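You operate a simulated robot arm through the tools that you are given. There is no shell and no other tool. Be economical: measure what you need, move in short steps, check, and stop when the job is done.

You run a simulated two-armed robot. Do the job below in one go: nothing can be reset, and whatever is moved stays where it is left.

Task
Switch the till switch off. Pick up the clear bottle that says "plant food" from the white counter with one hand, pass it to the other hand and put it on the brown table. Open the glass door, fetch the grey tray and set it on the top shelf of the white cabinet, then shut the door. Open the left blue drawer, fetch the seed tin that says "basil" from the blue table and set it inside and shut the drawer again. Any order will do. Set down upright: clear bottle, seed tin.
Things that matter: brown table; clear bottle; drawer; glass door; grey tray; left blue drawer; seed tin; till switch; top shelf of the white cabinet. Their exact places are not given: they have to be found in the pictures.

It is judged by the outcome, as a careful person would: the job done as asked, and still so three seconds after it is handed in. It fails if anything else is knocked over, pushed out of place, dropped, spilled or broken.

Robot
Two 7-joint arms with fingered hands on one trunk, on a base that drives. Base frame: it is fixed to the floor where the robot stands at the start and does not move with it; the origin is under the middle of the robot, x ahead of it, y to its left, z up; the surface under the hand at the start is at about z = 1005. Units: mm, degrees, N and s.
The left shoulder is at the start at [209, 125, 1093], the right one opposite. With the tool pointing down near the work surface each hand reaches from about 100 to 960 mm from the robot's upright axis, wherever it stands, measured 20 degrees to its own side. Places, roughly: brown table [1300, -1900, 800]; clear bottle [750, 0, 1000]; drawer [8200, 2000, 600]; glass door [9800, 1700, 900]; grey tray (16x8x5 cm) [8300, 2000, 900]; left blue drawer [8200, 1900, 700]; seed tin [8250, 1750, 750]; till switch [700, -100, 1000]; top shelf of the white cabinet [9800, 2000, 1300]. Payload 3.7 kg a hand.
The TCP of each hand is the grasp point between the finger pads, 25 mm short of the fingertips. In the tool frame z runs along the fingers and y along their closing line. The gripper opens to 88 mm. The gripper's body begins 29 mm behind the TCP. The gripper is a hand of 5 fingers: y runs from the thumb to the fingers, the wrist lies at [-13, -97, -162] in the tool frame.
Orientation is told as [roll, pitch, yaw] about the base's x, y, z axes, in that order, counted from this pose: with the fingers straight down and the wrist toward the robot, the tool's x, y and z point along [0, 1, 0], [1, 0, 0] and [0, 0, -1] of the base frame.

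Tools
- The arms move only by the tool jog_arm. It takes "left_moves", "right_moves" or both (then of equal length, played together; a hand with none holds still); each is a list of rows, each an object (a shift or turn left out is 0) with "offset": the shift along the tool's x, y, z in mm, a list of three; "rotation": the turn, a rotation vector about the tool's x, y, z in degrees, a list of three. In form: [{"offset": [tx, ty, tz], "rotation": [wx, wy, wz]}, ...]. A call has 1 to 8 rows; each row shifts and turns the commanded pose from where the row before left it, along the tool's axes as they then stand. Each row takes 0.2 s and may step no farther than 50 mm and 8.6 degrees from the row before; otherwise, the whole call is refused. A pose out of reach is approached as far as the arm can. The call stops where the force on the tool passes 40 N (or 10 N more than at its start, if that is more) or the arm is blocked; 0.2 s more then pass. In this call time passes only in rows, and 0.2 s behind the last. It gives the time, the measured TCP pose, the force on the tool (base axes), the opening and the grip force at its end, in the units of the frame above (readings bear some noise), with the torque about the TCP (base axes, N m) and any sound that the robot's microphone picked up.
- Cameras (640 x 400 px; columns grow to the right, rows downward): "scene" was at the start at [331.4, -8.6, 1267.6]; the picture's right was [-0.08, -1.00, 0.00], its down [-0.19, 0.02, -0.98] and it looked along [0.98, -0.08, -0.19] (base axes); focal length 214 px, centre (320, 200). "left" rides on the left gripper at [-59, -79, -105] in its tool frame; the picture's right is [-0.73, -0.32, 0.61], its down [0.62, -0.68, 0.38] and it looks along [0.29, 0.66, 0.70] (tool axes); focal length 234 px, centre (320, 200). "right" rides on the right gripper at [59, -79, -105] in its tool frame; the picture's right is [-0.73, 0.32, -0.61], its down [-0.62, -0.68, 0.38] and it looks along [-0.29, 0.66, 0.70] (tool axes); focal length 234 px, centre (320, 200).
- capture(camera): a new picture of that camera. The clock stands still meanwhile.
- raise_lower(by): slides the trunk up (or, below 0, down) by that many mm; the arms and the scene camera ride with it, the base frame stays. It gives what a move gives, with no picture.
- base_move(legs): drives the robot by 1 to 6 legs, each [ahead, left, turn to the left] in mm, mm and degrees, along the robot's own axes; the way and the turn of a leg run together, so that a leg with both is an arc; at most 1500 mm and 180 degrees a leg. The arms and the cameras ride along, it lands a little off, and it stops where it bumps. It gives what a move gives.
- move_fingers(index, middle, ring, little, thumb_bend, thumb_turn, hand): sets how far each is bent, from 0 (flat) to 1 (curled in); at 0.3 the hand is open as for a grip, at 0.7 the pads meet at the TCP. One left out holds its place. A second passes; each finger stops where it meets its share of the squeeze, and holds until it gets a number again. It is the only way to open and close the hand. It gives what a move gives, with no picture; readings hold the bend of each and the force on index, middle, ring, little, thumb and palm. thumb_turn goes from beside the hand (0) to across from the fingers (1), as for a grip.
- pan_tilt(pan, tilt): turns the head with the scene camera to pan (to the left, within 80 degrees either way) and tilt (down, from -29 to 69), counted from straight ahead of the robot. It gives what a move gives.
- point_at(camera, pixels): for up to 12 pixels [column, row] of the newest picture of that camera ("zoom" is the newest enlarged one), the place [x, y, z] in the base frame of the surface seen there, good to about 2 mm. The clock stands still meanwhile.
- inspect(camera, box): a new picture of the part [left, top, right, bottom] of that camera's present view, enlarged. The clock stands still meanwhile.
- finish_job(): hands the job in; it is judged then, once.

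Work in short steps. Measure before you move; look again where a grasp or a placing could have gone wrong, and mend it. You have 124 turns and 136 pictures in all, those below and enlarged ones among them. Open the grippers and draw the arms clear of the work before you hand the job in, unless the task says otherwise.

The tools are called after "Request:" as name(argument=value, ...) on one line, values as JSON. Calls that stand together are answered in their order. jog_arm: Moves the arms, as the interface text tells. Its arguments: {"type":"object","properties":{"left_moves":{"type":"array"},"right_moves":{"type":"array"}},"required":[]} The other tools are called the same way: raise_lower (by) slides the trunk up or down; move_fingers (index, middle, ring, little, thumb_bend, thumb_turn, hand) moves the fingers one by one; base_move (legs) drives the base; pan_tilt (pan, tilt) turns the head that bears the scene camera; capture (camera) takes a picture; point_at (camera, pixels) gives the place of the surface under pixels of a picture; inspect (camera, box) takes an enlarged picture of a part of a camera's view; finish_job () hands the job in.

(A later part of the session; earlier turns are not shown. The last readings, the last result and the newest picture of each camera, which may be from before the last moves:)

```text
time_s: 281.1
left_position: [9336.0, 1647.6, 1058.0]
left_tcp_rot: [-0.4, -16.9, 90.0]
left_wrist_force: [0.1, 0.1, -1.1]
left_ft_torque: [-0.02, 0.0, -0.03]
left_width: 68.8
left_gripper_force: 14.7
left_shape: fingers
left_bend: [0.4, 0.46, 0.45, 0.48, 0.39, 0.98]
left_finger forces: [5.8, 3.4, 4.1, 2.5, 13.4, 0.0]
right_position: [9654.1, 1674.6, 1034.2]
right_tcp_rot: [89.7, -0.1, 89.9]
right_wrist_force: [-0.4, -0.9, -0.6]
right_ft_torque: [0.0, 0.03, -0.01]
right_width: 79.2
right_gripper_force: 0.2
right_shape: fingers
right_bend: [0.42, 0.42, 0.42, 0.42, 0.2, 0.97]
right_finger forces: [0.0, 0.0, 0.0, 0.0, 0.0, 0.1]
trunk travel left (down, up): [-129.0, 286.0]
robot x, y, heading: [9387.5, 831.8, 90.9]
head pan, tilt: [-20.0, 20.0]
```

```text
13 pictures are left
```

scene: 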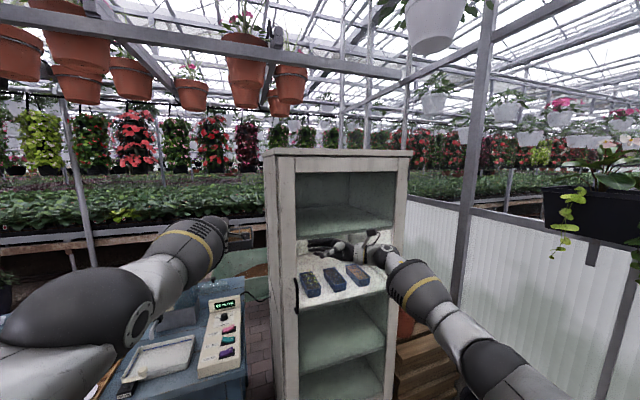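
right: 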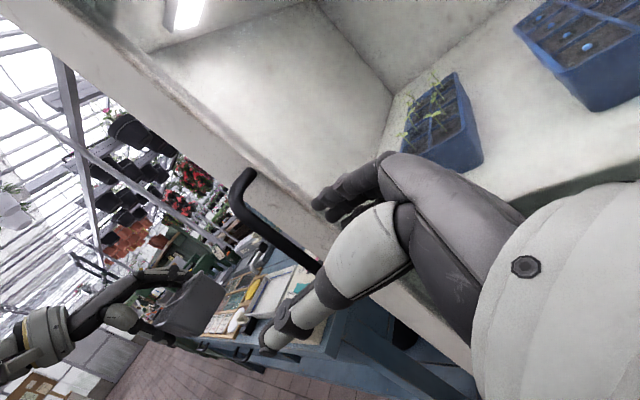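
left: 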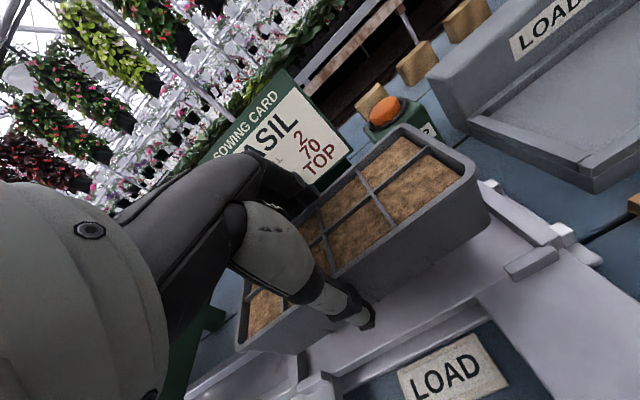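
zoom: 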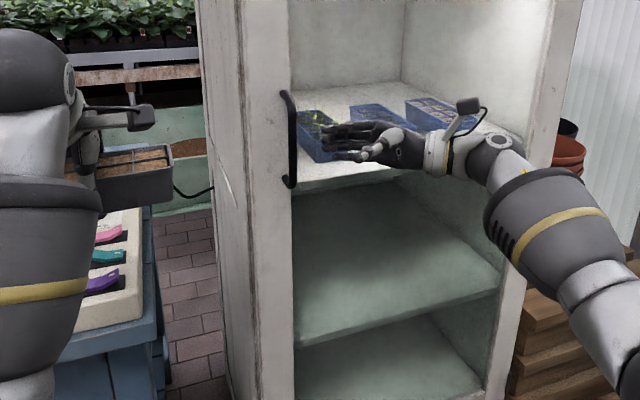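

Well aligned. I slide the fingers behind the bar, close on it, and pull the door by backing up.

Request:
jog_arm(right_moves=[{"offset": [0, 2, 30]}, {"offset": [0, 0, 30]}, {"offset": [0, 0, 20]}])

Request:
move_fingers(hand="right", index=0.65, middle=0.65, ring=0.65, little=0.65, thumb_bend=0.5)

Request:
base_move(legs=[[-130, -15, 0], [-120, -50, 0]])

Request:
capture(camera="scene")

```text
time_s: 281.9
left_position: [9335.9, 1647.5, 1057.6]
left_tcp_rot: [-0.4, -16.8, 89.9]
left_wrist_force: [0.2, -0.3, -1.0]
left_ft_torque: [0.01, 0.02, 0.01]
left_width: 69.1
left_gripper_force: 14.2
left_shape: fingers
left_bend: [0.4, 0.46, 0.45, 0.48, 0.39, 0.98]
left_finger forces: [5.9, 3.5, 4.2, 2.5, 13.4, 0.1]
right_position: [9572.6, 1678.2, 1035.7]
right_tcp_rot: [89.7, -0.2, 90.0]
right_wrist_force: [-0.6, 0.2, -0.3]
right_ft_torque: [-0.01, 0.01, 0.01]
right_width: 78.9
right_gripper_force: 0.1
right_shape: fingers
right_bend: [0.42, 0.42, 0.42, 0.42, 0.2, 0.97]
right_finger forces: [0.1, 0.1, 0.0, 0.1, 0.0, 0.0]
trunk travel left (down, up): [-129.0, 286.0]
robot x, y, heading: [9384.4, 838.4, 90.7]
head pan, tilt: [-20.0, 20.0]
```

```text
time_s: 282.9
left_position: [9336.4, 1647.5, 1059.0]
left_tcp_rot: [-0.4, -16.9, 89.9]
left_wrist_force: [0.9, -0.2, -1.4]
left_ft_torque: [-0.01, -0.01, 0.01]
left_width: 68.9
left_gripper_force: 13.8
left_shape: fingers
left_bend: [0.4, 0.46, 0.45, 0.48, 0.39, 0.98]
left_finger forces: [5.9, 3.3, 4.1, 2.5, 13.3, 0.1]
right_position: [9573.2, 1677.8, 1034.3]
right_tcp_rot: [89.8, -0.1, 90.0]
right_wrist_force: [-1.1, 0.9, 0.4]
right_ft_torque: [0.04, 0.0, 0.01]
right_width: 25.7
right_gripper_force: 0.1
right_shape: fingers
right_bend: [0.65, 0.65, 0.65, 0.64, 0.5, 1.0]
right_finger forces: [0.4, 0.1, 0.0, 1.2, 0.1, 0.1]
trunk travel left (down, up): [-129.0, 286.0]
robot x, y, heading: [9388.0, 837.1, 90.8]
head pan, tilt: [-20.0, 20.0]
```

```text
time_s: 285.1
left_position: [9404.6, 1398.2, 1058.0]
left_tcp_rot: [-0.5, -16.9, 90.0]
left_wrist_force: [0.7, 0.7, -1.7]
left_ft_torque: [0.0, 0.04, 0.03]
left_width: 69.1
left_gripper_force: 14.8
left_shape: fingers
left_bend: [0.4, 0.46, 0.45, 0.48, 0.39, 0.98]
left_finger forces: [5.8, 3.3, 4.0, 2.5, 13.4, 0.0]
right_position: [9642.0, 1427.9, 1035.0]
right_tcp_rot: [89.6, -0.1, 90.0]
right_wrist_force: [1.1, 0.4, -0.8]
right_ft_torque: [0.03, 0.01, 0.02]
right_width: 25.5
right_gripper_force: 0.7
right_shape: fingers
right_bend: [0.65, 0.66, 0.65, 0.65, 0.5, 1.0]
right_finger forces: [0.0, 1.1, 0.0, 1.2, 0.0, 0.1]
trunk travel left (down, up): [-129.0, 286.0]
robot x, y, heading: [9456.2, 586.7, 91.0]
head pan, tilt: [-20.0, 20.0]
```

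```text
12 pictures are left
```

scene: 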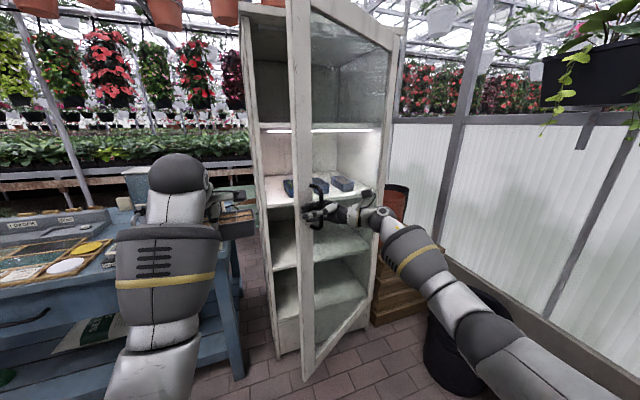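

The door is ajar ~30°. I release the handle, withdraw, go round the free edge to the left, reach in, and sweep right to push the door open with the forearm.

Request:
move_fingers(hand="right", index=0.35, middle=0.35, ring=0.35, little=0.35, thumb_bend=0.2)

Request:
jog_arm(right_moves=[{"offset": [0, 0, -30]}, {"offset": [0, -15, -40]}, {"offset": [0, -40, -20]}, {"offset": [0, -40, 0]}])

Request:
base_move(legs=[[0, 480, 0], [300, 0, 0]])

Request:
base_move(legs=[[0, -300, 0]])

Request:
capture(camera="scene")

```text
time_s: 286.1
left_position: [9404.0, 1398.5, 1058.4]
left_tcp_rot: [-0.5, -16.9, 89.9]
left_wrist_force: [1.2, -0.5, -0.8]
left_ft_torque: [-0.02, 0.0, 0.0]
left_width: 69.2
left_gripper_force: 13.9
left_shape: fingers
left_bend: [0.4, 0.46, 0.45, 0.48, 0.39, 0.98]
left_finger forces: [5.8, 3.5, 4.1, 2.6, 13.3, 0.0]
right_position: [9640.0, 1428.9, 1036.4]
right_tcp_rot: [89.7, -0.1, 90.3]
right_wrist_force: [-3.3, 0.5, 0.5]
right_ft_torque: [-0.12, -0.06, 0.9]
right_width: 76.0
right_gripper_force: 18.6
right_shape: fingers
right_bend: [0.38, 0.45, 0.42, 0.35, 0.2, 0.97]
right_finger forces: [20.6, 7.9, 4.6, 2.8, 0.1, 0.1]
trunk travel left (down, up): [-129.0, 286.0]
robot x, y, heading: [9454.6, 584.6, 91.0]
head pan, tilt: [-20.0, 20.0]
```

```text
time_s: 287.1
left_position: [9404.6, 1396.4, 1059.3]
left_tcp_rot: [-0.4, -16.9, 90.0]
left_wrist_force: [0.1, 0.4, -2.1]
left_ft_torque: [-0.01, 0.0, 0.02]
left_width: 69.2
left_gripper_force: 14.7
left_shape: fingers
left_bend: [0.4, 0.46, 0.45, 0.48, 0.39, 0.98]
left_finger forces: [5.8, 3.4, 4.1, 2.4, 13.4, 0.1]
right_position: [9731.2, 1331.1, 1037.0]
right_tcp_rot: [89.8, -0.2, 90.1]
right_wrist_force: [-0.2, 0.7, 0.8]
right_ft_torque: [-0.02, 0.0, 0.04]
right_width: 86.2
right_gripper_force: 0.0
right_shape: fingers
right_bend: [0.35, 0.35, 0.35, 0.35, 0.2, 0.97]
right_finger forces: [0.1, 0.1, 0.0, 0.1, 0.0, 0.0]
trunk travel left (down, up): [-129.0, 286.0]
robot x, y, heading: [9458.9, 588.4, 90.8]
head pan, tilt: [-20.0, 20.0]
```

```text
time_s: 289.4
left_position: [9231.3, 1396.5, 1057.3]
left_tcp_rot: [-0.2, -16.9, 90.6]
left_wrist_force: [-0.1, -0.1, -0.6]
left_ft_torque: [0.0, 0.04, 0.03]
left_width: 69.3
left_gripper_force: 14.8
left_shape: fingers
left_bend: [0.4, 0.46, 0.45, 0.49, 0.39, 0.98]
left_finger forces: [5.9, 3.4, 4.1, 2.5, 13.4, 0.0]
right_position: [9558.2, 1333.8, 1035.9]
right_tcp_rot: [89.8, -0.1, 90.7]
right_wrist_force: [-0.2, 0.5, -0.6]
right_ft_torque: [-0.01, 0.01, 0.01]
right_width: 86.5
right_gripper_force: 0.1
right_shape: fingers
right_bend: [0.35, 0.35, 0.35, 0.35, 0.2, 0.97]
right_finger forces: [0.0, 0.0, 0.0, 0.0, 0.0, 0.0]
trunk travel left (down, up): [-129.0, 286.0]
robot x, y, heading: [9289.9, 588.4, 90.8]
head pan, tilt: [-20.0, 20.0]
stopped in leg 1: the robot was blocked; the commanded pose is now the measured one
```

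```text
time_s: 292.1
left_position: [9478.0, 1406.0, 1056.5]
left_tcp_rot: [-0.4, -16.6, 90.1]
left_wrist_force: [0.0, -0.4, -1.1]
left_ft_torque: [-0.01, -0.04, 0.0]
left_width: 69.3
left_gripper_force: 15.2
left_shape: fingers
left_bend: [0.4, 0.46, 0.45, 0.49, 0.39, 0.98]
left_finger forces: [5.9, 3.4, 4.1, 2.5, 13.3, 0.0]
right_position: [9807.4, 1338.7, 1037.1]
right_tcp_rot: [89.7, -0.1, 90.1]
right_wrist_force: [0.0, -0.2, -0.3]
right_ft_torque: [-0.02, 0.0, -0.01]
right_width: 86.6
right_gripper_force: 0.0
right_shape: fingers
right_bend: [0.35, 0.35, 0.35, 0.35, 0.2, 0.97]
right_finger forces: [0.0, 0.0, 0.0, 0.0, 0.0, 0.0]
trunk travel left (down, up): [-129.0, 286.0]
robot x, y, heading: [9531.7, 591.0, 90.8]
head pan, tilt: [-20.0, 20.0]
stopped in leg 1: the robot was blocked; the commanded pose is now the measured one
```

```text
11 pictures are left
```

scene: 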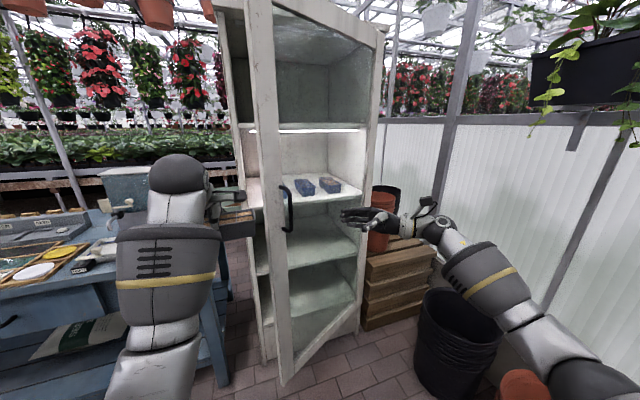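

Bumps on both sides limit me to x≈9290–9531. New way: unroll the right hand to neutral (slim), pass left of the door's free edge, reach in, then sweep right with base and arm.

Request:
base_move(legs=[[0, 215, 0]])

Request:
jog_arm(right_moves=[{"rotation": [0, -8.4, 0]}, {"rotation": [0, -8.4, 0]}, {"rotation": [0, -8.4, 0]}, {"rotation": [0, -8.4, 0]}, {"rotation": [0, -8.4, 0]}, {"rotation": [0, -8.4, 0]}, {"rotation": [0, -8.4, 0]}, {"rotation": [0, -8.4, 0]}])

Request:
jog_arm(right_moves=[{"rotation": [0, -8.4, 0]}, {"rotation": [0, -8.4, 0]}, {"rotation": [0, -5.8, 0]}, {"offset": [35, 0, 0]}, {"offset": [35, 0, 0]}])

Request:
base_move(legs=[[290, 0, 0]])

Request:
capture(camera="scene")

```text
time_s: 294.6
left_position: [9268.7, 1402.3, 1058.5]
left_tcp_rot: [-0.5, -16.8, 89.7]
left_wrist_force: [-1.0, 0.2, -1.1]
left_ft_torque: [0.04, 0.03, -0.02]
left_width: 68.9
left_gripper_force: 15.0
left_shape: fingers
left_bend: [0.4, 0.46, 0.45, 0.49, 0.39, 0.98]
left_finger forces: [6.0, 3.4, 4.1, 2.6, 13.4, 0.0]
right_position: [9594.9, 1333.5, 1036.1]
right_tcp_rot: [89.8, 0.0, 89.8]
right_wrist_force: [0.3, -1.0, -0.8]
right_ft_torque: [0.01, 0.01, -0.01]
right_width: 85.9
right_gripper_force: 0.1
right_shape: fingers
right_bend: [0.35, 0.35, 0.35, 0.35, 0.2, 0.97]
right_finger forces: [0.0, 0.0, 0.0, 0.0, 0.1, 0.0]
trunk travel left (down, up): [-129.0, 286.0]
robot x, y, heading: [9317.9, 591.7, 90.5]
head pan, tilt: [-20.0, 20.0]
```

```text
time_s: 296.4
left_position: [9268.9, 1402.7, 1057.3]
left_tcp_rot: [-0.5, -16.9, 89.7]
left_wrist_force: [0.1, 0.4, -1.7]
left_ft_torque: [0.03, 0.05, 0.03]
left_width: 69.0
left_gripper_force: 14.8
left_shape: fingers
left_bend: [0.4, 0.46, 0.45, 0.49, 0.39, 0.98]
left_finger forces: [5.9, 3.5, 4.1, 2.5, 13.4, 0.0]
right_position: [9596.8, 1334.9, 1037.8]
right_tcp_rot: [22.3, -0.1, 89.9]
right_wrist_force: [-1.1, 0.2, -0.6]
right_ft_torque: [-0.05, -0.01, 0.0]
right_width: 86.5
right_gripper_force: 0.1
right_shape: fingers
right_bend: [0.35, 0.35, 0.35, 0.35, 0.2, 0.97]
right_finger forces: [0.0, 0.0, 0.0, 0.1, 0.0, 0.0]
trunk travel left (down, up): [-129.0, 286.0]
robot x, y, heading: [9313.8, 590.7, 90.6]
head pan, tilt: [-20.0, 20.0]
```

```text
time_s: 297.6
left_position: [9268.4, 1402.3, 1057.7]
left_tcp_rot: [-0.3, -16.8, 89.7]
left_wrist_force: [-0.1, 0.8, -2.4]
left_ft_torque: [-0.01, 0.02, 0.0]
left_width: 69.1
left_gripper_force: 14.4
left_shape: fingers
left_bend: [0.4, 0.46, 0.45, 0.49, 0.39, 0.98]
left_finger forces: [5.9, 3.4, 4.1, 2.5, 13.4, 0.0]
right_position: [9524.7, 1335.5, 1037.6]
right_tcp_rot: [-0.1, 0.0, 89.8]
right_wrist_force: [0.1, -0.2, 0.4]
right_ft_torque: [0.01, 0.01, 0.0]
right_width: 86.4
right_gripper_force: 0.0
right_shape: fingers
right_bend: [0.35, 0.35, 0.35, 0.35, 0.2, 0.97]
right_finger forces: [0.0, 0.1, 0.1, 0.1, 0.0, 0.1]
trunk travel left (down, up): [-129.0, 286.0]
robot x, y, heading: [9316.2, 590.6, 90.6]
head pan, tilt: [-20.0, 20.0]
```

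```text
time_s: 299.4
left_position: [9267.8, 1654.9, 1055.5]
left_tcp_rot: [-0.4, -16.7, 89.6]
left_wrist_force: [-1.1, 0.3, -1.3]
left_ft_torque: [0.0, 0.03, 0.0]
left_width: 69.2
left_gripper_force: 15.4
left_shape: fingers
left_bend: [0.4, 0.46, 0.45, 0.49, 0.39, 0.98]
left_finger forces: [5.9, 3.4, 4.1, 2.5, 13.2, 0.0]
right_position: [9519.5, 1585.8, 1034.9]
right_tcp_rot: [-0.1, 0.1, 90.3]
right_wrist_force: [0.2, -0.6, -0.3]
right_ft_torque: [-0.01, 0.02, 0.02]
right_width: 86.2
right_gripper_force: 0.0
right_shape: fingers
right_bend: [0.35, 0.35, 0.35, 0.35, 0.2, 0.97]
right_finger forces: [0.0, 0.0, 0.1, 0.0, 0.0, 0.1]
trunk travel left (down, up): [-129.0, 286.0]
robot x, y, heading: [9312.5, 841.7, 90.5]
head pan, tilt: [-20.0, 20.0]
stopped in leg 1: the robot was blocked; the commanded pose is now the measured one
```

```text
10 pictures are left
```

scene: 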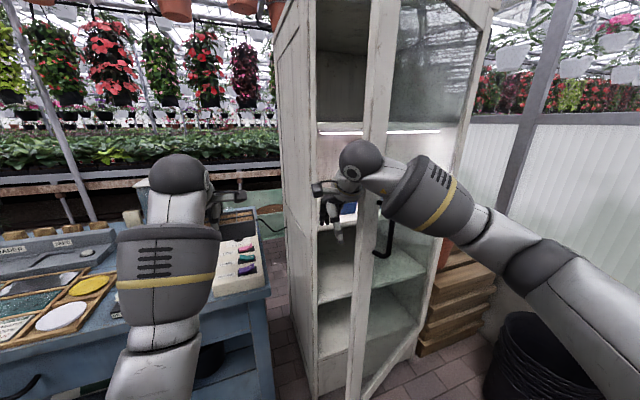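

The hand is past the free edge, inside. Now I sweep right with base and arm.

Request:
base_move(legs=[[0, -200, 0]])

Request:
jog_arm(right_moves=[{"offset": [-40, 5, 0]}, {"offset": [-40, 5, 0]}, {"offset": [-40, 5, 0]}, {"offset": [-40, 5, 0]}, {"offset": [-40, 0, 0]}, {"offset": [-40, 0, 0]}])

Request:
capture(camera="scene")

```text
time_s: 300.4
left_position: [9278.7, 1651.3, 1057.6]
left_tcp_rot: [-0.4, -16.8, 89.8]
left_wrist_force: [0.0, 0.6, -1.2]
left_ft_torque: [0.0, 0.03, -0.02]
left_width: 69.1
left_gripper_force: 14.4
left_shape: fingers
left_bend: [0.4, 0.46, 0.45, 0.49, 0.39, 0.98]
left_finger forces: [5.9, 3.4, 4.2, 2.5, 13.3, 0.0]
right_position: [9519.1, 1580.3, 1037.8]
right_tcp_rot: [0.1, -0.3, 92.0]
right_wrist_force: [-6.4, -2.8, 4.0]
right_ft_torque: [0.1, -0.85, -0.37]
right_width: 86.4
right_gripper_force: 0.1
right_shape: fingers
right_bend: [0.35, 0.35, 0.35, 0.35, 0.2, 0.97]
right_finger forces: [0.1, 0.0, 0.0, 0.0, 0.0, 0.0]
trunk travel left (down, up): [-129.0, 286.0]
robot x, y, heading: [9331.0, 841.0, 90.3]
head pan, tilt: [-20.0, 20.0]
stopped in leg 1: the robot was blocked; the commanded pose is now the measured one
```

```text
time_s: 300.6
left_position: [9277.9, 1651.5, 1057.4]
left_tcp_rot: [-0.4, -16.8, 89.9]
left_wrist_force: [0.9, -1.1, -2.6]
left_ft_torque: [0.0, 0.04, 0.01]
left_width: 69.2
left_gripper_force: 14.4
left_shape: fingers
left_bend: [0.4, 0.46, 0.45, 0.49, 0.39, 0.98]
left_finger forces: [5.9, 3.4, 4.1, 2.4, 13.3, 0.1]
right_position: [9518.3, 1580.3, 1038.2]
right_tcp_rot: [0.4, -0.5, 93.7]
right_wrist_force: [-13.0, -4.9, 4.2]
right_ft_torque: [0.3, -1.5, -0.76]
right_width: 86.1
right_gripper_force: 0.0
right_shape: fingers
right_bend: [0.35, 0.35, 0.35, 0.35, 0.2, 0.97]
right_finger forces: [0.1, 0.1, 0.0, 0.0, 0.1, 0.0]
trunk travel left (down, up): [-129.0, 286.0]
robot x, y, heading: [9328.5, 841.2, 91.2]
head pan, tilt: [-20.0, 20.0]
stopped in row 1 (right hand): the force on the tool passed its limit at 57 N (the readings are from after the stop); the commanded pose is now the measured one
```

```text
9 pictures are left
```

scene: 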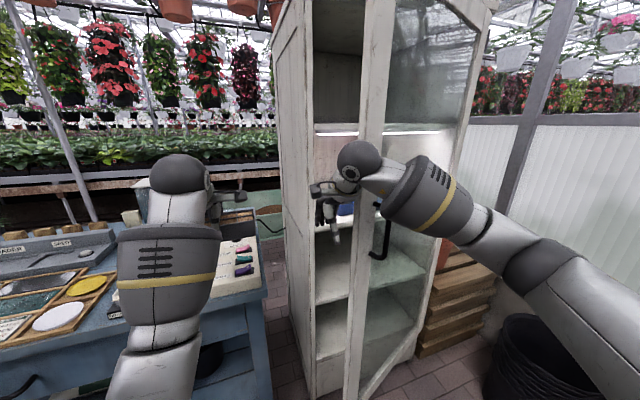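

Pushing along the edge just jams. I'll roll the hand ~50° so that the fingers point right behind the door, then pull it back (-y) and right to swing the door open.

Request:
jog_arm(right_moves=[{"offset": [15, 0, 0], "rotation": [0, -8.4, 0]}, {"rotation": [0, -8.4, 0]}, {"rotation": [0, -8.4, 0]}, {"rotation": [0, -8.4, 0]}, {"rotation": [0, -8.4, 0]}, {"rotation": [0, -8, 0]}, {"offset": [-20, 0, 24]}, {"offset": [-20, 0, 24]}])

Request:
jog_arm(right_moves=[{"offset": [-8, -35, 10]}, {"offset": [-8, -35, 10]}, {"offset": [-10, -35, 12]}, {"offset": [-12, -35, 14]}, {"offset": [-14, -33, 16]}, {"offset": [-16, -30, 18]}, {"offset": [-18, -25, 20]}, {"offset": [-20, -20, 24]}])

Request:
capture(camera="scene")

```text
time_s: 302.4
left_position: [9276.7, 1651.6, 1058.5]
left_tcp_rot: [-0.5, -16.9, 90.0]
left_wrist_force: [-0.5, -0.7, -1.5]
left_ft_torque: [0.02, 0.04, -0.02]
left_width: 69.3
left_gripper_force: 14.6
left_shape: fingers
left_bend: [0.4, 0.46, 0.45, 0.49, 0.39, 0.98]
left_finger forces: [6.0, 3.5, 4.1, 2.3, 13.3, 0.0]
right_position: [9566.4, 1581.5, 1038.5]
right_tcp_rot: [-49.7, -0.3, 93.4]
right_wrist_force: [-12.1, -5.3, 2.2]
right_ft_torque: [-0.22, 0.16, -0.86]
right_width: 96.7
right_gripper_force: 6.4
right_shape: fingers
right_bend: [0.35, 0.35, 0.35, 0.35, 0.03, 0.91]
right_finger forces: [0.0, 0.0, 0.0, 0.0, 13.3, 0.0]
trunk travel left (down, up): [-129.0, 286.0]
robot x, y, heading: [9331.7, 843.4, 91.0]
head pan, tilt: [-20.0, 20.0]
```

```text
time_s: 304.2
left_position: [9276.2, 1648.1, 1061.3]
left_tcp_rot: [-0.5, -17.0, 89.9]
left_wrist_force: [0.1, -0.7, -2.1]
left_ft_torque: [0.02, 0.05, -0.01]
left_width: 69.0
left_gripper_force: 14.8
left_shape: fingers
left_bend: [0.4, 0.46, 0.45, 0.49, 0.39, 0.98]
left_finger forces: [5.9, 3.4, 4.2, 2.4, 13.4, 0.0]
right_position: [9729.7, 1370.3, 1042.3]
right_tcp_rot: [-49.4, 0.0, 93.6]
right_wrist_force: [-27.4, -31.1, 7.1]
right_ft_torque: [-0.91, 0.44, -1.41]
right_width: 101.5
right_gripper_force: 19.9
right_shape: fingers
right_bend: [0.35, 0.35, 0.35, 0.35, 0.0, 0.85]
right_finger forces: [0.0, 0.1, 0.0, 0.0, 39.6, 0.1]
right hand out of reach, approached as far as the arm can: row 6, 7, 8
trunk travel left (down, up): [-129.0, 286.0]
robot x, y, heading: [9332.6, 840.9, 90.7]
head pan, tilt: [-20.0, 20.0]
stopped in row 8 (right hand): the force on the tool passed its limit at 52 N (the readings are from after the stop); the commanded pose is now the measured one
```

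```text
8 pictures are left
```

scene: 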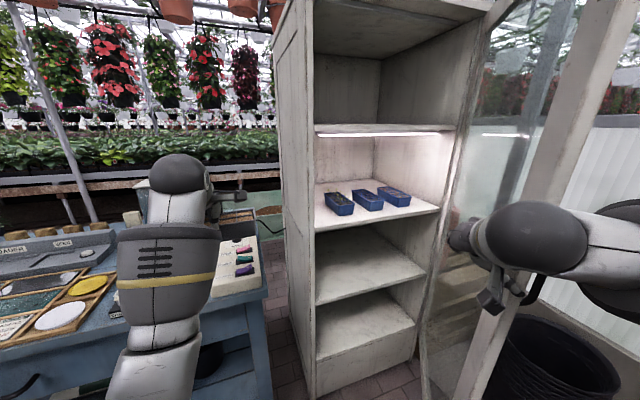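

The door stands wide open. I draw the right hand clear of it, raise the trunk, and move the base right; then check.

Request:
jog_arm(right_moves=[{"offset": [26, -5, -31]}, {"offset": [26, -10, -31]}, {"offset": [26, -15, -31]}, {"offset": [26, -15, -31]}, {"offset": [26, -15, -31]}])

Request:
raise_lower(by=284)

Request:
base_move(legs=[[0, -290, 0]])

Request:
pan_tilt(pan=-10, tilt=15)

Request:
capture(camera="scene")

```text
time_s: 305.4
left_position: [9276.5, 1651.4, 1056.2]
left_tcp_rot: [-0.4, -16.6, 90.0]
left_wrist_force: [0.1, -0.1, -1.0]
left_ft_torque: [0.0, 0.03, 0.0]
left_width: 68.9
left_gripper_force: 14.0
left_shape: fingers
left_bend: [0.4, 0.46, 0.45, 0.49, 0.39, 0.98]
left_finger forces: [5.8, 3.3, 4.1, 2.5, 13.3, 0.0]
right_position: [9537.2, 1379.0, 1057.6]
right_tcp_rot: [-49.4, -0.1, 93.3]
right_wrist_force: [-0.7, -0.3, -0.2]
right_ft_torque: [0.02, -0.01, 0.02]
right_width: 87.0
right_gripper_force: 0.1
right_shape: fingers
right_bend: [0.35, 0.35, 0.35, 0.35, 0.2, 0.97]
right_finger forces: [0.1, 0.0, 0.1, 0.0, 0.0, 0.0]
right hand out of reach, approached as far as the arm can: row 1, 2, 3, 4, 5
trunk travel left (down, up): [-129.0, 286.0]
robot x, y, heading: [9329.0, 841.1, 90.7]
head pan, tilt: [-20.0, 20.0]
```

```text
time_s: 308.2
left_position: [9276.1, 1651.3, 1342.5]
left_tcp_rot: [-0.4, -16.8, 90.0]
left_wrist_force: [-0.5, 0.6, -1.0]
left_ft_torque: [-0.01, 0.02, -0.01]
left_width: 69.0
left_gripper_force: 14.3
left_shape: fingers
left_bend: [0.4, 0.46, 0.45, 0.49, 0.39, 0.98]
left_finger forces: [5.7, 3.3, 3.9, 2.3, 12.9, 0.0]
right_position: [9539.6, 1376.8, 1343.4]
right_tcp_rot: [-49.4, -0.2, 93.3]
right_wrist_force: [0.2, 0.2, -0.8]
right_ft_torque: [-0.03, 0.0, 0.0]
right_width: 86.9
right_gripper_force: 0.0
right_shape: fingers
right_bend: [0.35, 0.35, 0.35, 0.35, 0.2, 0.97]
right_finger forces: [0.0, 0.0, 0.1, 0.1, 0.1, 0.0]
trunk travel left (down, up): [-413.0, 2.0]
robot x, y, heading: [9329.0, 842.7, 90.7]
head pan, tilt: [-20.0, 20.0]
```

```text
time_s: 310.4
left_position: [9453.7, 1650.5, 1342.1]
left_tcp_rot: [-0.4, -16.8, 90.0]
left_wrist_force: [0.0, -0.7, -1.2]
left_ft_torque: [0.0, 0.01, -0.01]
left_width: 69.1
left_gripper_force: 14.2
left_shape: fingers
left_bend: [0.4, 0.46, 0.45, 0.49, 0.39, 0.98]
left_finger forces: [5.8, 3.3, 3.9, 2.2, 12.9, 0.1]
right_position: [9708.7, 1372.7, 1346.5]
right_tcp_rot: [-49.2, -0.3, 94.3]
right_wrist_force: [-10.2, -11.1, -2.2]
right_ft_torque: [0.18, -0.08, -0.23]
right_width: 91.8
right_gripper_force: 7.6
right_shape: fingers
right_bend: [0.35, 0.35, 0.35, 0.35, 0.14, 0.93]
right_finger forces: [0.0, 0.0, 0.0, 0.1, 15.2, 0.1]
trunk travel left (down, up): [-413.0, 2.0]
robot x, y, heading: [9501.8, 844.0, 90.8]
head pan, tilt: [-20.0, 20.0]
stopped in leg 1: the force on the tool passed its limit at 47 N (the readings are from after the stop); the commanded pose is now the measured one
```

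```text
time_s: 311.1
left_position: [9450.6, 1651.1, 1342.3]
left_tcp_rot: [-0.4, -16.8, 89.9]
left_wrist_force: [0.8, 0.4, -2.1]
left_ft_torque: [0.02, 0.01, -0.01]
left_width: 68.8
left_gripper_force: 14.2
left_shape: fingers
left_bend: [0.4, 0.46, 0.45, 0.49, 0.39, 0.98]
left_finger forces: [5.8, 3.3, 3.8, 2.4, 12.9, 0.0]
right_position: [9707.0, 1375.7, 1345.4]
right_tcp_rot: [-49.3, -0.2, 94.3]
right_wrist_force: [-12.9, -12.9, -0.8]
right_ft_torque: [0.08, -0.12, -0.36]
right_width: 92.0
right_gripper_force: 9.2
right_shape: fingers
right_bend: [0.35, 0.35, 0.35, 0.35, 0.14, 0.92]
right_finger forces: [0.0, 0.0, 0.0, 0.1, 17.8, 0.0]
trunk travel left (down, up): [-413.0, 2.0]
robot x, y, heading: [9502.6, 843.8, 91.0]
head pan, tilt: [-10.0, 15.0]
```

```text
7 pictures are left
```

scene: 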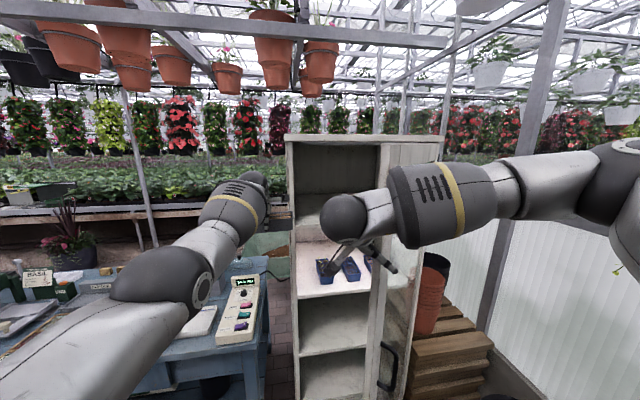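

The opening is wide enough for the left arm. I tuck the right hand, slide the tray right to x≈9705 in front of the opening, then drive forward so that it goes above the top shelf.

Request:
jog_arm(left_moves=[{"offset": [-42, 0, 0]}, {"offset": [-42, 0, 0]}, {"offset": [-42, 0, 0]}, {"offset": [-42, 0, 0]}, {"offset": [-42, 0, 0]}, {"offset": [-42, 0, 0]}], right_moves=[{"offset": [14, -27, -17]}, {"offset": [14, -27, -17]}, {"offset": [14, -27, -17]}, {"offset": [14, -27, -17]}, {"offset": [0, 0, 0]}, {"offset": [0, 0, 0]}])

Request:
capture(camera="scene")

```text
time_s: 312.5
left_position: [9619.6, 1591.9, 1324.7]
left_tcp_rot: [-0.3, -16.7, 89.5]
left_wrist_force: [-0.5, -0.2, -1.9]
left_ft_torque: [-0.05, -0.03, 0.0]
left_width: 68.4
left_gripper_force: 14.1
left_shape: fingers
left_bend: [0.4, 0.47, 0.46, 0.49, 0.39, 0.98]
left_finger forces: [5.9, 3.3, 3.8, 2.2, 12.9, 0.0]
left hand out of reach, approached as far as the arm can: row 1, 2, 3, 4, 5, 6
right_position: [9630.9, 1264.9, 1347.9]
right_tcp_rot: [-48.9, -0.6, 94.1]
right_wrist_force: [1.1, 0.7, -0.5]
right_ft_torque: [0.0, -0.02, -0.02]
right_width: 86.8
right_gripper_force: 0.0
right_shape: fingers
right_bend: [0.35, 0.35, 0.35, 0.35, 0.2, 0.97]
right_finger forces: [0.0, 0.1, 0.0, 0.0, 0.0, 0.0]
trunk travel left (down, up): [-413.0, 2.0]
robot x, y, heading: [9505.7, 840.2, 90.8]
head pan, tilt: [-10.0, 15.0]
```

```text
6 pictures are left
```

scene: 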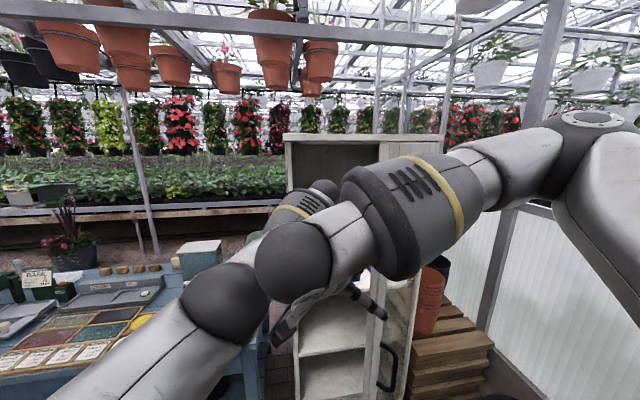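

I strafe right ~105, lift slightly, drive forward 115 and extend the left hand ahead; then check with the left camera.

Request:
base_move(legs=[[0, -105, -0.8]])

Request:
jog_arm(left_moves=[{"offset": [0, 7, -25]}])

Request:
base_move(legs=[[115, 0, 0]])

Request:
jog_arm(left_moves=[{"offset": [0, 32, 9]}, {"offset": [0, 32, 9]}, {"offset": [0, 32, 9]}, {"offset": [0, 26, 8]}])

Request:
capture(camera="left")

```text
time_s: 314.1
left_position: [9730.3, 1593.3, 1325.8]
left_tcp_rot: [-0.3, -16.5, 89.3]
left_wrist_force: [0.4, 0.0, -1.9]
left_ft_torque: [0.0, 0.0, 0.01]
left_width: 68.5
left_gripper_force: 13.5
left_shape: fingers
left_bend: [0.4, 0.47, 0.46, 0.49, 0.39, 0.98]
left_finger forces: [5.9, 3.3, 3.9, 2.2, 12.9, 0.0]
right_position: [9742.3, 1264.2, 1344.6]
right_tcp_rot: [-49.3, -0.2, 93.5]
right_wrist_force: [-0.2, -0.4, -0.3]
right_ft_torque: [-0.02, 0.01, 0.0]
right_width: 87.0
right_gripper_force: 0.0
right_shape: fingers
right_bend: [0.35, 0.35, 0.35, 0.35, 0.2, 0.97]
right_finger forces: [0.1, 0.0, 0.0, 0.1, 0.1, 0.0]
trunk travel left (down, up): [-413.0, 2.0]
robot x, y, heading: [9607.5, 840.0, 90.0]
head pan, tilt: [-10.0, 15.0]
```

```text
time_s: 314.5
left_position: [9728.8, 1591.6, 1350.0]
left_tcp_rot: [-0.3, -16.6, 89.5]
left_wrist_force: [-0.5, -0.2, -0.8]
left_ft_torque: [-0.02, 0.03, 0.01]
left_width: 68.5
left_gripper_force: 13.6
left_shape: fingers
left_bend: [0.4, 0.47, 0.46, 0.49, 0.39, 0.98]
left_finger forces: [5.9, 3.4, 4.0, 2.2, 12.9, 0.0]
right_position: [9742.5, 1262.7, 1346.5]
right_tcp_rot: [-49.0, -0.5, 93.5]
right_wrist_force: [0.6, -0.3, -0.2]
right_ft_torque: [-0.01, 0.02, 0.01]
right_width: 87.0
right_gripper_force: 0.2
right_shape: fingers
right_bend: [0.35, 0.35, 0.35, 0.35, 0.2, 0.97]
right_finger forces: [0.0, 0.1, 0.0, 0.0, 0.1, 0.1]
trunk travel left (down, up): [-413.0, 2.0]
robot x, y, heading: [9608.7, 844.4, 89.9]
head pan, tilt: [-10.0, 15.0]
```

```text
time_s: 315.7
left_position: [9728.0, 1708.2, 1350.3]
left_tcp_rot: [-0.3, -16.4, 89.5]
left_wrist_force: [0.9, -0.3, -1.8]
left_ft_torque: [0.01, -0.03, 0.0]
left_width: 68.6
left_gripper_force: 14.4
left_shape: fingers
left_bend: [0.4, 0.47, 0.46, 0.49, 0.39, 0.98]
left_finger forces: [5.9, 3.3, 3.8, 2.2, 12.9, 0.0]
right_position: [9740.8, 1379.4, 1346.8]
right_tcp_rot: [-49.1, -0.4, 93.5]
right_wrist_force: [0.5, 0.0, 0.7]
right_ft_torque: [-0.01, 0.01, 0.04]
right_width: 86.8
right_gripper_force: 0.4
right_shape: fingers
right_bend: [0.35, 0.35, 0.35, 0.35, 0.2, 0.97]
right_finger forces: [0.4, 0.1, 0.0, 0.0, 0.1, 0.0]
trunk travel left (down, up): [-413.0, 2.0]
robot x, y, heading: [9607.5, 959.8, 90.1]
head pan, tilt: [-10.0, 15.0]
```

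```text
time_s: 316.7
left_position: [9720.3, 1715.2, 1341.0]
left_tcp_rot: [-0.3, -16.1, 89.7]
left_wrist_force: [-0.3, -0.6, -2.2]
left_ft_torque: [0.06, 0.01, 0.02]
left_width: 68.3
left_gripper_force: 14.5
left_shape: fingers
left_bend: [0.4, 0.47, 0.46, 0.49, 0.39, 0.98]
left_finger forces: [5.9, 3.4, 3.9, 2.1, 12.9, 0.0]
left hand out of reach, approached as far as the arm can: row 1, 2, 3, 4
right_position: [9743.4, 1382.0, 1351.8]
right_tcp_rot: [-48.5, -1.2, 92.8]
right_wrist_force: [-0.9, 0.9, 0.6]
right_ft_torque: [-0.03, 0.02, 0.0]
right_width: 86.5
right_gripper_force: 0.1
right_shape: fingers
right_bend: [0.35, 0.35, 0.35, 0.35, 0.2, 0.97]
right_finger forces: [0.0, 0.0, 0.1, 0.1, 0.0, 0.0]
trunk travel left (down, up): [-413.0, 2.0]
robot x, y, heading: [9609.0, 957.8, 90.1]
head pan, tilt: [-10.0, 15.0]
```

```text
5 pictures are left
```

left: 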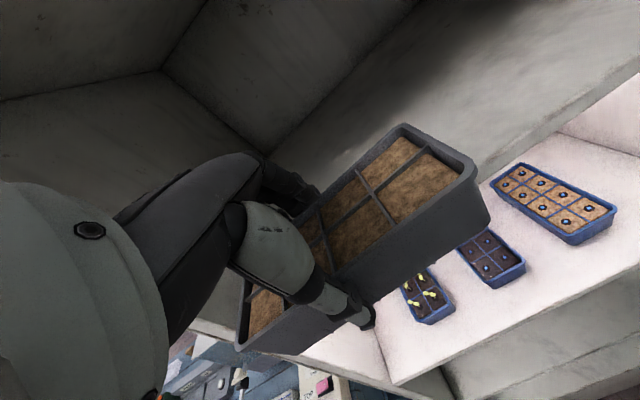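

The tray is above the top shelf's front. I drive 120 mm further in and lower onto the shelf.

Request:
base_move(legs=[[122, 0, 0]])

Request:
jog_arm(left_moves=[{"offset": [0, -3.5, 12]}, {"offset": [0, -2, 7]}, {"offset": [0, -1, 4]}, {"offset": [0, -1, 3]}, {"offset": [0, -1, 3]}])

Request:
capture(camera="left")

```text
time_s: 317.8
left_position: [9706.8, 1787.4, 1342.2]
left_tcp_rot: [-0.6, -16.0, 90.6]
left_wrist_force: [-0.5, 0.8, -2.1]
left_ft_torque: [-0.04, -0.02, 0.0]
left_width: 68.5
left_gripper_force: 14.8
left_shape: fingers
left_bend: [0.4, 0.47, 0.46, 0.49, 0.39, 0.98]
left_finger forces: [5.8, 3.4, 4.0, 2.2, 12.7, 0.1]
right_position: [9741.2, 1444.5, 1346.5]
right_tcp_rot: [-49.8, 0.5, 93.4]
right_wrist_force: [7.3, -15.6, 5.8]
right_ft_torque: [0.54, 0.22, -0.08]
right_width: 86.8
right_gripper_force: 8.4
right_shape: fingers
right_bend: [0.35, 0.41, 0.35, 0.35, 0.2, 0.97]
right_finger forces: [3.2, 13.7, 0.0, 0.1, 0.1, 0.1]
trunk travel left (down, up): [-413.0, 2.0]
robot x, y, heading: [9607.9, 1030.5, 89.8]
head pan, tilt: [-10.0, 15.0]
stopped in leg 1: the robot was blocked; the commanded pose is now the measured one
```

```text
time_s: 319.0
left_position: [9711.4, 1783.5, 1312.9]
left_tcp_rot: [-0.5, -16.2, 90.3]
left_wrist_force: [0.3, -0.7, -1.2]
left_ft_torque: [0.02, 0.03, -0.01]
left_width: 68.5
left_gripper_force: 13.5
left_shape: fingers
left_bend: [0.4, 0.47, 0.46, 0.49, 0.39, 0.98]
left_finger forces: [5.8, 3.3, 3.8, 2.0, 12.8, 0.0]
right_position: [9744.0, 1441.6, 1345.3]
right_tcp_rot: [-49.5, 0.2, 93.3]
right_wrist_force: [4.1, -6.2, 0.1]
right_ft_torque: [0.11, 0.04, -0.15]
right_width: 86.9
right_gripper_force: 4.4
right_shape: fingers
right_bend: [0.35, 0.41, 0.35, 0.35, 0.2, 0.97]
right_finger forces: [0.0, 7.6, 0.0, 0.0, 0.1, 0.0]
trunk travel left (down, up): [-413.0, 2.0]
robot x, y, heading: [9609.1, 1028.5, 90.3]
head pan, tilt: [-10.0, 15.0]
```

```text
4 pictures are left
```

left: 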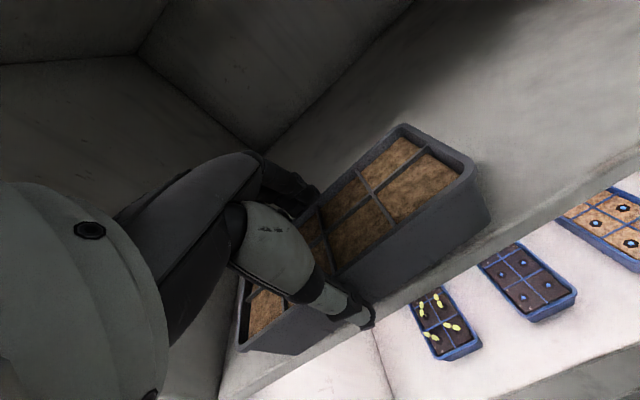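

The tray is ~35 mm short of being fully on; the right hand blocks the base. I lift slightly, pull the right hand back, and drive the rest.

Request:
jog_arm(left_moves=[{"offset": [0, 5, -16]}, {"offset": [0, 0, 0]}, {"offset": [0, 0, 0]}], right_moves=[{"offset": [4, -35, -5]}, {"offset": [4, -35, -5]}, {"offset": [4, -35, -5]}])

Request:
base_move(legs=[[75, 0, 0]])

Request:
jog_arm(left_moves=[{"offset": [0, -3, 10]}, {"offset": [0, -2, 7]}, {"offset": [0, -1, 3]}, {"offset": [0, -1, 3]}])

```text
time_s: 319.8
left_position: [9710.9, 1783.5, 1330.2]
left_tcp_rot: [-0.5, -16.1, 90.3]
left_wrist_force: [0.3, 0.5, -1.5]
left_ft_torque: [-0.01, -0.01, 0.01]
left_width: 68.7
left_gripper_force: 13.9
left_shape: fingers
left_bend: [0.4, 0.47, 0.46, 0.49, 0.39, 0.98]
left_finger forces: [5.7, 3.3, 3.8, 2.1, 12.8, 0.0]
right_position: [9721.6, 1341.9, 1351.2]
right_tcp_rot: [-49.5, 0.3, 93.4]
right_wrist_force: [0.1, -1.3, 0.8]
right_ft_torque: [0.01, -0.02, 0.01]
right_width: 86.4
right_gripper_force: 0.1
right_shape: fingers
right_bend: [0.35, 0.35, 0.35, 0.35, 0.2, 0.97]
right_finger forces: [0.0, 0.0, 0.0, 0.0, 0.0, 0.0]
right hand out of reach, approached as far as the arm can: row 3
trunk travel left (down, up): [-413.0, 2.0]
robot x, y, heading: [9609.4, 1028.5, 90.2]
head pan, tilt: [-10.0, 15.0]
```

```text
time_s: 320.8
left_position: [9713.1, 1860.4, 1330.1]
left_tcp_rot: [-0.4, -16.1, 90.1]
left_wrist_force: [0.6, -0.3, -1.0]
left_ft_torque: [0.02, -0.01, -0.01]
left_width: 68.4
left_gripper_force: 13.9
left_shape: fingers
left_bend: [0.4, 0.47, 0.46, 0.49, 0.39, 0.98]
left_finger forces: [5.8, 3.3, 3.9, 2.0, 12.9, 0.0]
right_position: [9724.8, 1418.2, 1351.1]
right_tcp_rot: [-49.6, 0.2, 93.4]
right_wrist_force: [0.5, 0.1, 0.5]
right_ft_torque: [0.02, 0.02, 0.0]
right_width: 86.5
right_gripper_force: 0.0
right_shape: fingers
right_bend: [0.35, 0.35, 0.35, 0.35, 0.2, 0.97]
right_finger forces: [0.0, 0.0, 0.1, 0.0, 0.0, 0.1]
trunk travel left (down, up): [-413.0, 2.0]
robot x, y, heading: [9608.4, 1100.6, 90.3]
head pan, tilt: [-10.0, 15.0]
```

```text
time_s: 321.8
left_position: [9714.6, 1858.3, 1306.5]
left_tcp_rot: [-0.5, -16.2, 90.2]
left_wrist_force: [-0.5, -0.5, 0.5]
left_ft_torque: [-0.03, 0.09, 0.07]
left_width: 68.5
left_gripper_force: 15.0
left_shape: fingers
left_bend: [0.4, 0.47, 0.46, 0.49, 0.39, 0.98]
left_finger forces: [5.4, 3.5, 4.2, 4.2, 12.8, 0.0]
right_position: [9723.0, 1418.1, 1350.8]
right_tcp_rot: [-49.5, 0.2, 93.3]
right_wrist_force: [0.2, -0.4, 0.4]
right_ft_torque: [-0.03, 0.0, 0.02]
right_width: 86.9
right_gripper_force: 0.1
right_shape: fingers
right_bend: [0.35, 0.35, 0.35, 0.35, 0.2, 0.97]
right_finger forces: [0.0, 0.0, 0.0, 0.1, 0.0, 0.0]
trunk travel left (down, up): [-413.0, 2.0]
robot x, y, heading: [9610.9, 1102.0, 89.8]
head pan, tilt: [-10.0, 15.0]
```

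Contact with the shelf. I release, lift the left hand, back out, move the left hand well to the left, and bring the right hand before the door's outer face.

Request:
jog_arm(left_moves=[{"offset": [0, 0, 2]}])

Request:
move_fingers(hand="left", index=0.2, middle=0.2, ring=0.2, little=0.2, thumb_bend=0.18)

Request:
jog_arm(left_moves=[{"offset": [0, 6, -20]}, {"offset": [0, 10, -35]}, {"offset": [0, 6, -20]}])

Request:
base_move(legs=[[-330, 0, 0]])

Request:
jog_arm(left_moves=[{"offset": [45, 0, 0]}, {"offset": [45, 0, 0]}, {"offset": [45, 0, 0]}, {"offset": [45, 0, 0]}, {"offset": [45, 0, 0]}, {"offset": [45, 0, 0]}, {"offset": [45, 0, 0]}, {"offset": [45, 0, 0]}])

Request:
capture(camera="scene")

```text
time_s: 322.2
left_position: [9713.8, 1859.3, 1306.4]
left_tcp_rot: [-0.5, -16.3, 90.2]
left_wrist_force: [1.3, -0.8, 5.1]
left_ft_torque: [-0.12, 0.1, 0.05]
left_width: 68.3
left_gripper_force: 14.9
left_shape: fingers
left_bend: [0.4, 0.47, 0.46, 0.49, 0.39, 0.98]
left_finger forces: [5.8, 3.3, 3.9, 3.8, 13.1, 0.1]
right_position: [9724.1, 1415.4, 1351.5]
right_tcp_rot: [-49.6, 0.2, 93.3]
right_wrist_force: [-0.1, 0.6, 0.3]
right_ft_torque: [0.04, -0.03, 0.0]
right_width: 86.9
right_gripper_force: 0.1
right_shape: fingers
right_bend: [0.35, 0.35, 0.35, 0.35, 0.2, 0.97]
right_finger forces: [0.0, 0.0, 0.1, 0.0, 0.0, 0.0]
trunk travel left (down, up): [-413.0, 2.0]
robot x, y, heading: [9609.0, 1103.7, 90.1]
head pan, tilt: [-10.0, 15.0]
```

```text
time_s: 323.2
left_position: [9713.2, 1860.9, 1304.9]
left_tcp_rot: [-0.5, -16.2, 90.3]
left_wrist_force: [-0.3, -0.1, 0.2]
left_ft_torque: [-0.02, 0.01, 0.01]
left_width: 104.6
left_gripper_force: 0.0
left_shape: fingers
left_bend: [0.2, 0.2, 0.2, 0.2, 0.18, 0.97]
left_finger forces: [0.0, 0.1, 0.1, 0.1, 0.0, 0.0]
right_position: [9723.3, 1417.3, 1351.0]
right_tcp_rot: [-49.4, 0.2, 93.3]
right_wrist_force: [0.2, -1.2, -0.7]
right_ft_torque: [0.0, 0.04, 0.02]
right_width: 86.9
right_gripper_force: 0.1
right_shape: fingers
right_bend: [0.35, 0.35, 0.35, 0.35, 0.2, 0.97]
right_finger forces: [0.1, 0.1, 0.1, 0.0, 0.1, 0.1]
trunk travel left (down, up): [-413.0, 2.0]
robot x, y, heading: [9605.4, 1103.7, 90.0]
head pan, tilt: [-10.0, 15.0]
```

```text
time_s: 324.0
left_position: [9711.2, 1859.7, 1370.0]
left_tcp_rot: [-0.6, -16.1, 90.1]
left_wrist_force: [-0.8, -0.2, 0.5]
left_ft_torque: [0.01, 0.03, 0.0]
left_width: 104.7
left_gripper_force: 0.0
left_shape: fingers
left_bend: [0.2, 0.2, 0.2, 0.2, 0.18, 0.97]
left_finger forces: [0.0, 0.1, 0.1, 0.1, 0.0, 0.0]
left hand out of reach, approached as far as the arm can: row 3
right_position: [9724.4, 1418.3, 1351.5]
right_tcp_rot: [-49.6, 0.3, 93.3]
right_wrist_force: [-0.6, 0.1, -0.7]
right_ft_torque: [0.02, 0.01, -0.01]
right_width: 86.7
right_gripper_force: 0.0
right_shape: fingers
right_bend: [0.35, 0.35, 0.35, 0.35, 0.2, 0.97]
right_finger forces: [0.1, 0.0, 0.0, 0.0, 0.0, 0.0]
trunk travel left (down, up): [-413.0, 2.0]
robot x, y, heading: [9607.2, 1102.9, 90.0]
head pan, tilt: [-10.0, 15.0]
```

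```text
time_s: 326.2
left_position: [9714.4, 1531.4, 1372.0]
left_tcp_rot: [-0.4, -16.1, 90.0]
left_wrist_force: [0.5, 0.3, 0.3]
left_ft_torque: [0.0, 0.03, -0.01]
left_width: 104.7
left_gripper_force: 0.1
left_shape: fingers
left_bend: [0.2, 0.2, 0.2, 0.2, 0.18, 0.97]
left_finger forces: [0.1, 0.0, 0.1, 0.0, 0.1, 0.0]
right_position: [9725.5, 1090.1, 1350.6]
right_tcp_rot: [-49.6, 0.1, 93.0]
right_wrist_force: [-1.5, 0.4, 0.2]
right_ft_torque: [-0.02, 0.03, -0.01]
right_width: 86.7
right_gripper_force: 0.0
right_shape: fingers
right_bend: [0.35, 0.35, 0.35, 0.35, 0.2, 0.97]
right_finger forces: [0.0, 0.0, 0.1, 0.1, 0.0, 0.0]
trunk travel left (down, up): [-413.0, 2.0]
robot x, y, heading: [9606.4, 775.4, 89.9]
head pan, tilt: [-10.0, 15.0]
```

```text
time_s: 328.0
left_position: [9353.9, 1536.8, 1367.7]
left_tcp_rot: [-0.5, -16.1, 89.9]
left_wrist_force: [0.0, 0.9, 0.7]
left_ft_torque: [0.01, -0.02, -0.02]
left_width: 104.8
left_gripper_force: 0.0
left_shape: fingers
left_bend: [0.2, 0.2, 0.2, 0.2, 0.18, 0.97]
left_finger forces: [0.1, 0.0, 0.1, 0.1, 0.0, 0.0]
right_position: [9723.7, 1089.3, 1350.2]
right_tcp_rot: [-49.5, 0.3, 93.0]
right_wrist_force: [-0.4, -0.1, 0.1]
right_ft_torque: [-0.01, -0.03, 0.01]
right_width: 86.5
right_gripper_force: 0.0
right_shape: fingers
right_bend: [0.35, 0.35, 0.35, 0.35, 0.2, 0.97]
right_finger forces: [0.1, 0.0, 0.0, 0.1, 0.1, 0.0]
trunk travel left (down, up): [-413.0, 2.0]
robot x, y, heading: [9608.3, 775.6, 89.9]
head pan, tilt: [-10.0, 15.0]
```

```text
3 pictures are left
5 turns are left
```

scene: 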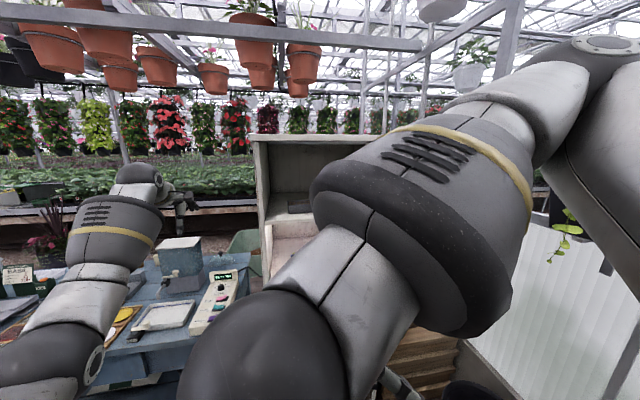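

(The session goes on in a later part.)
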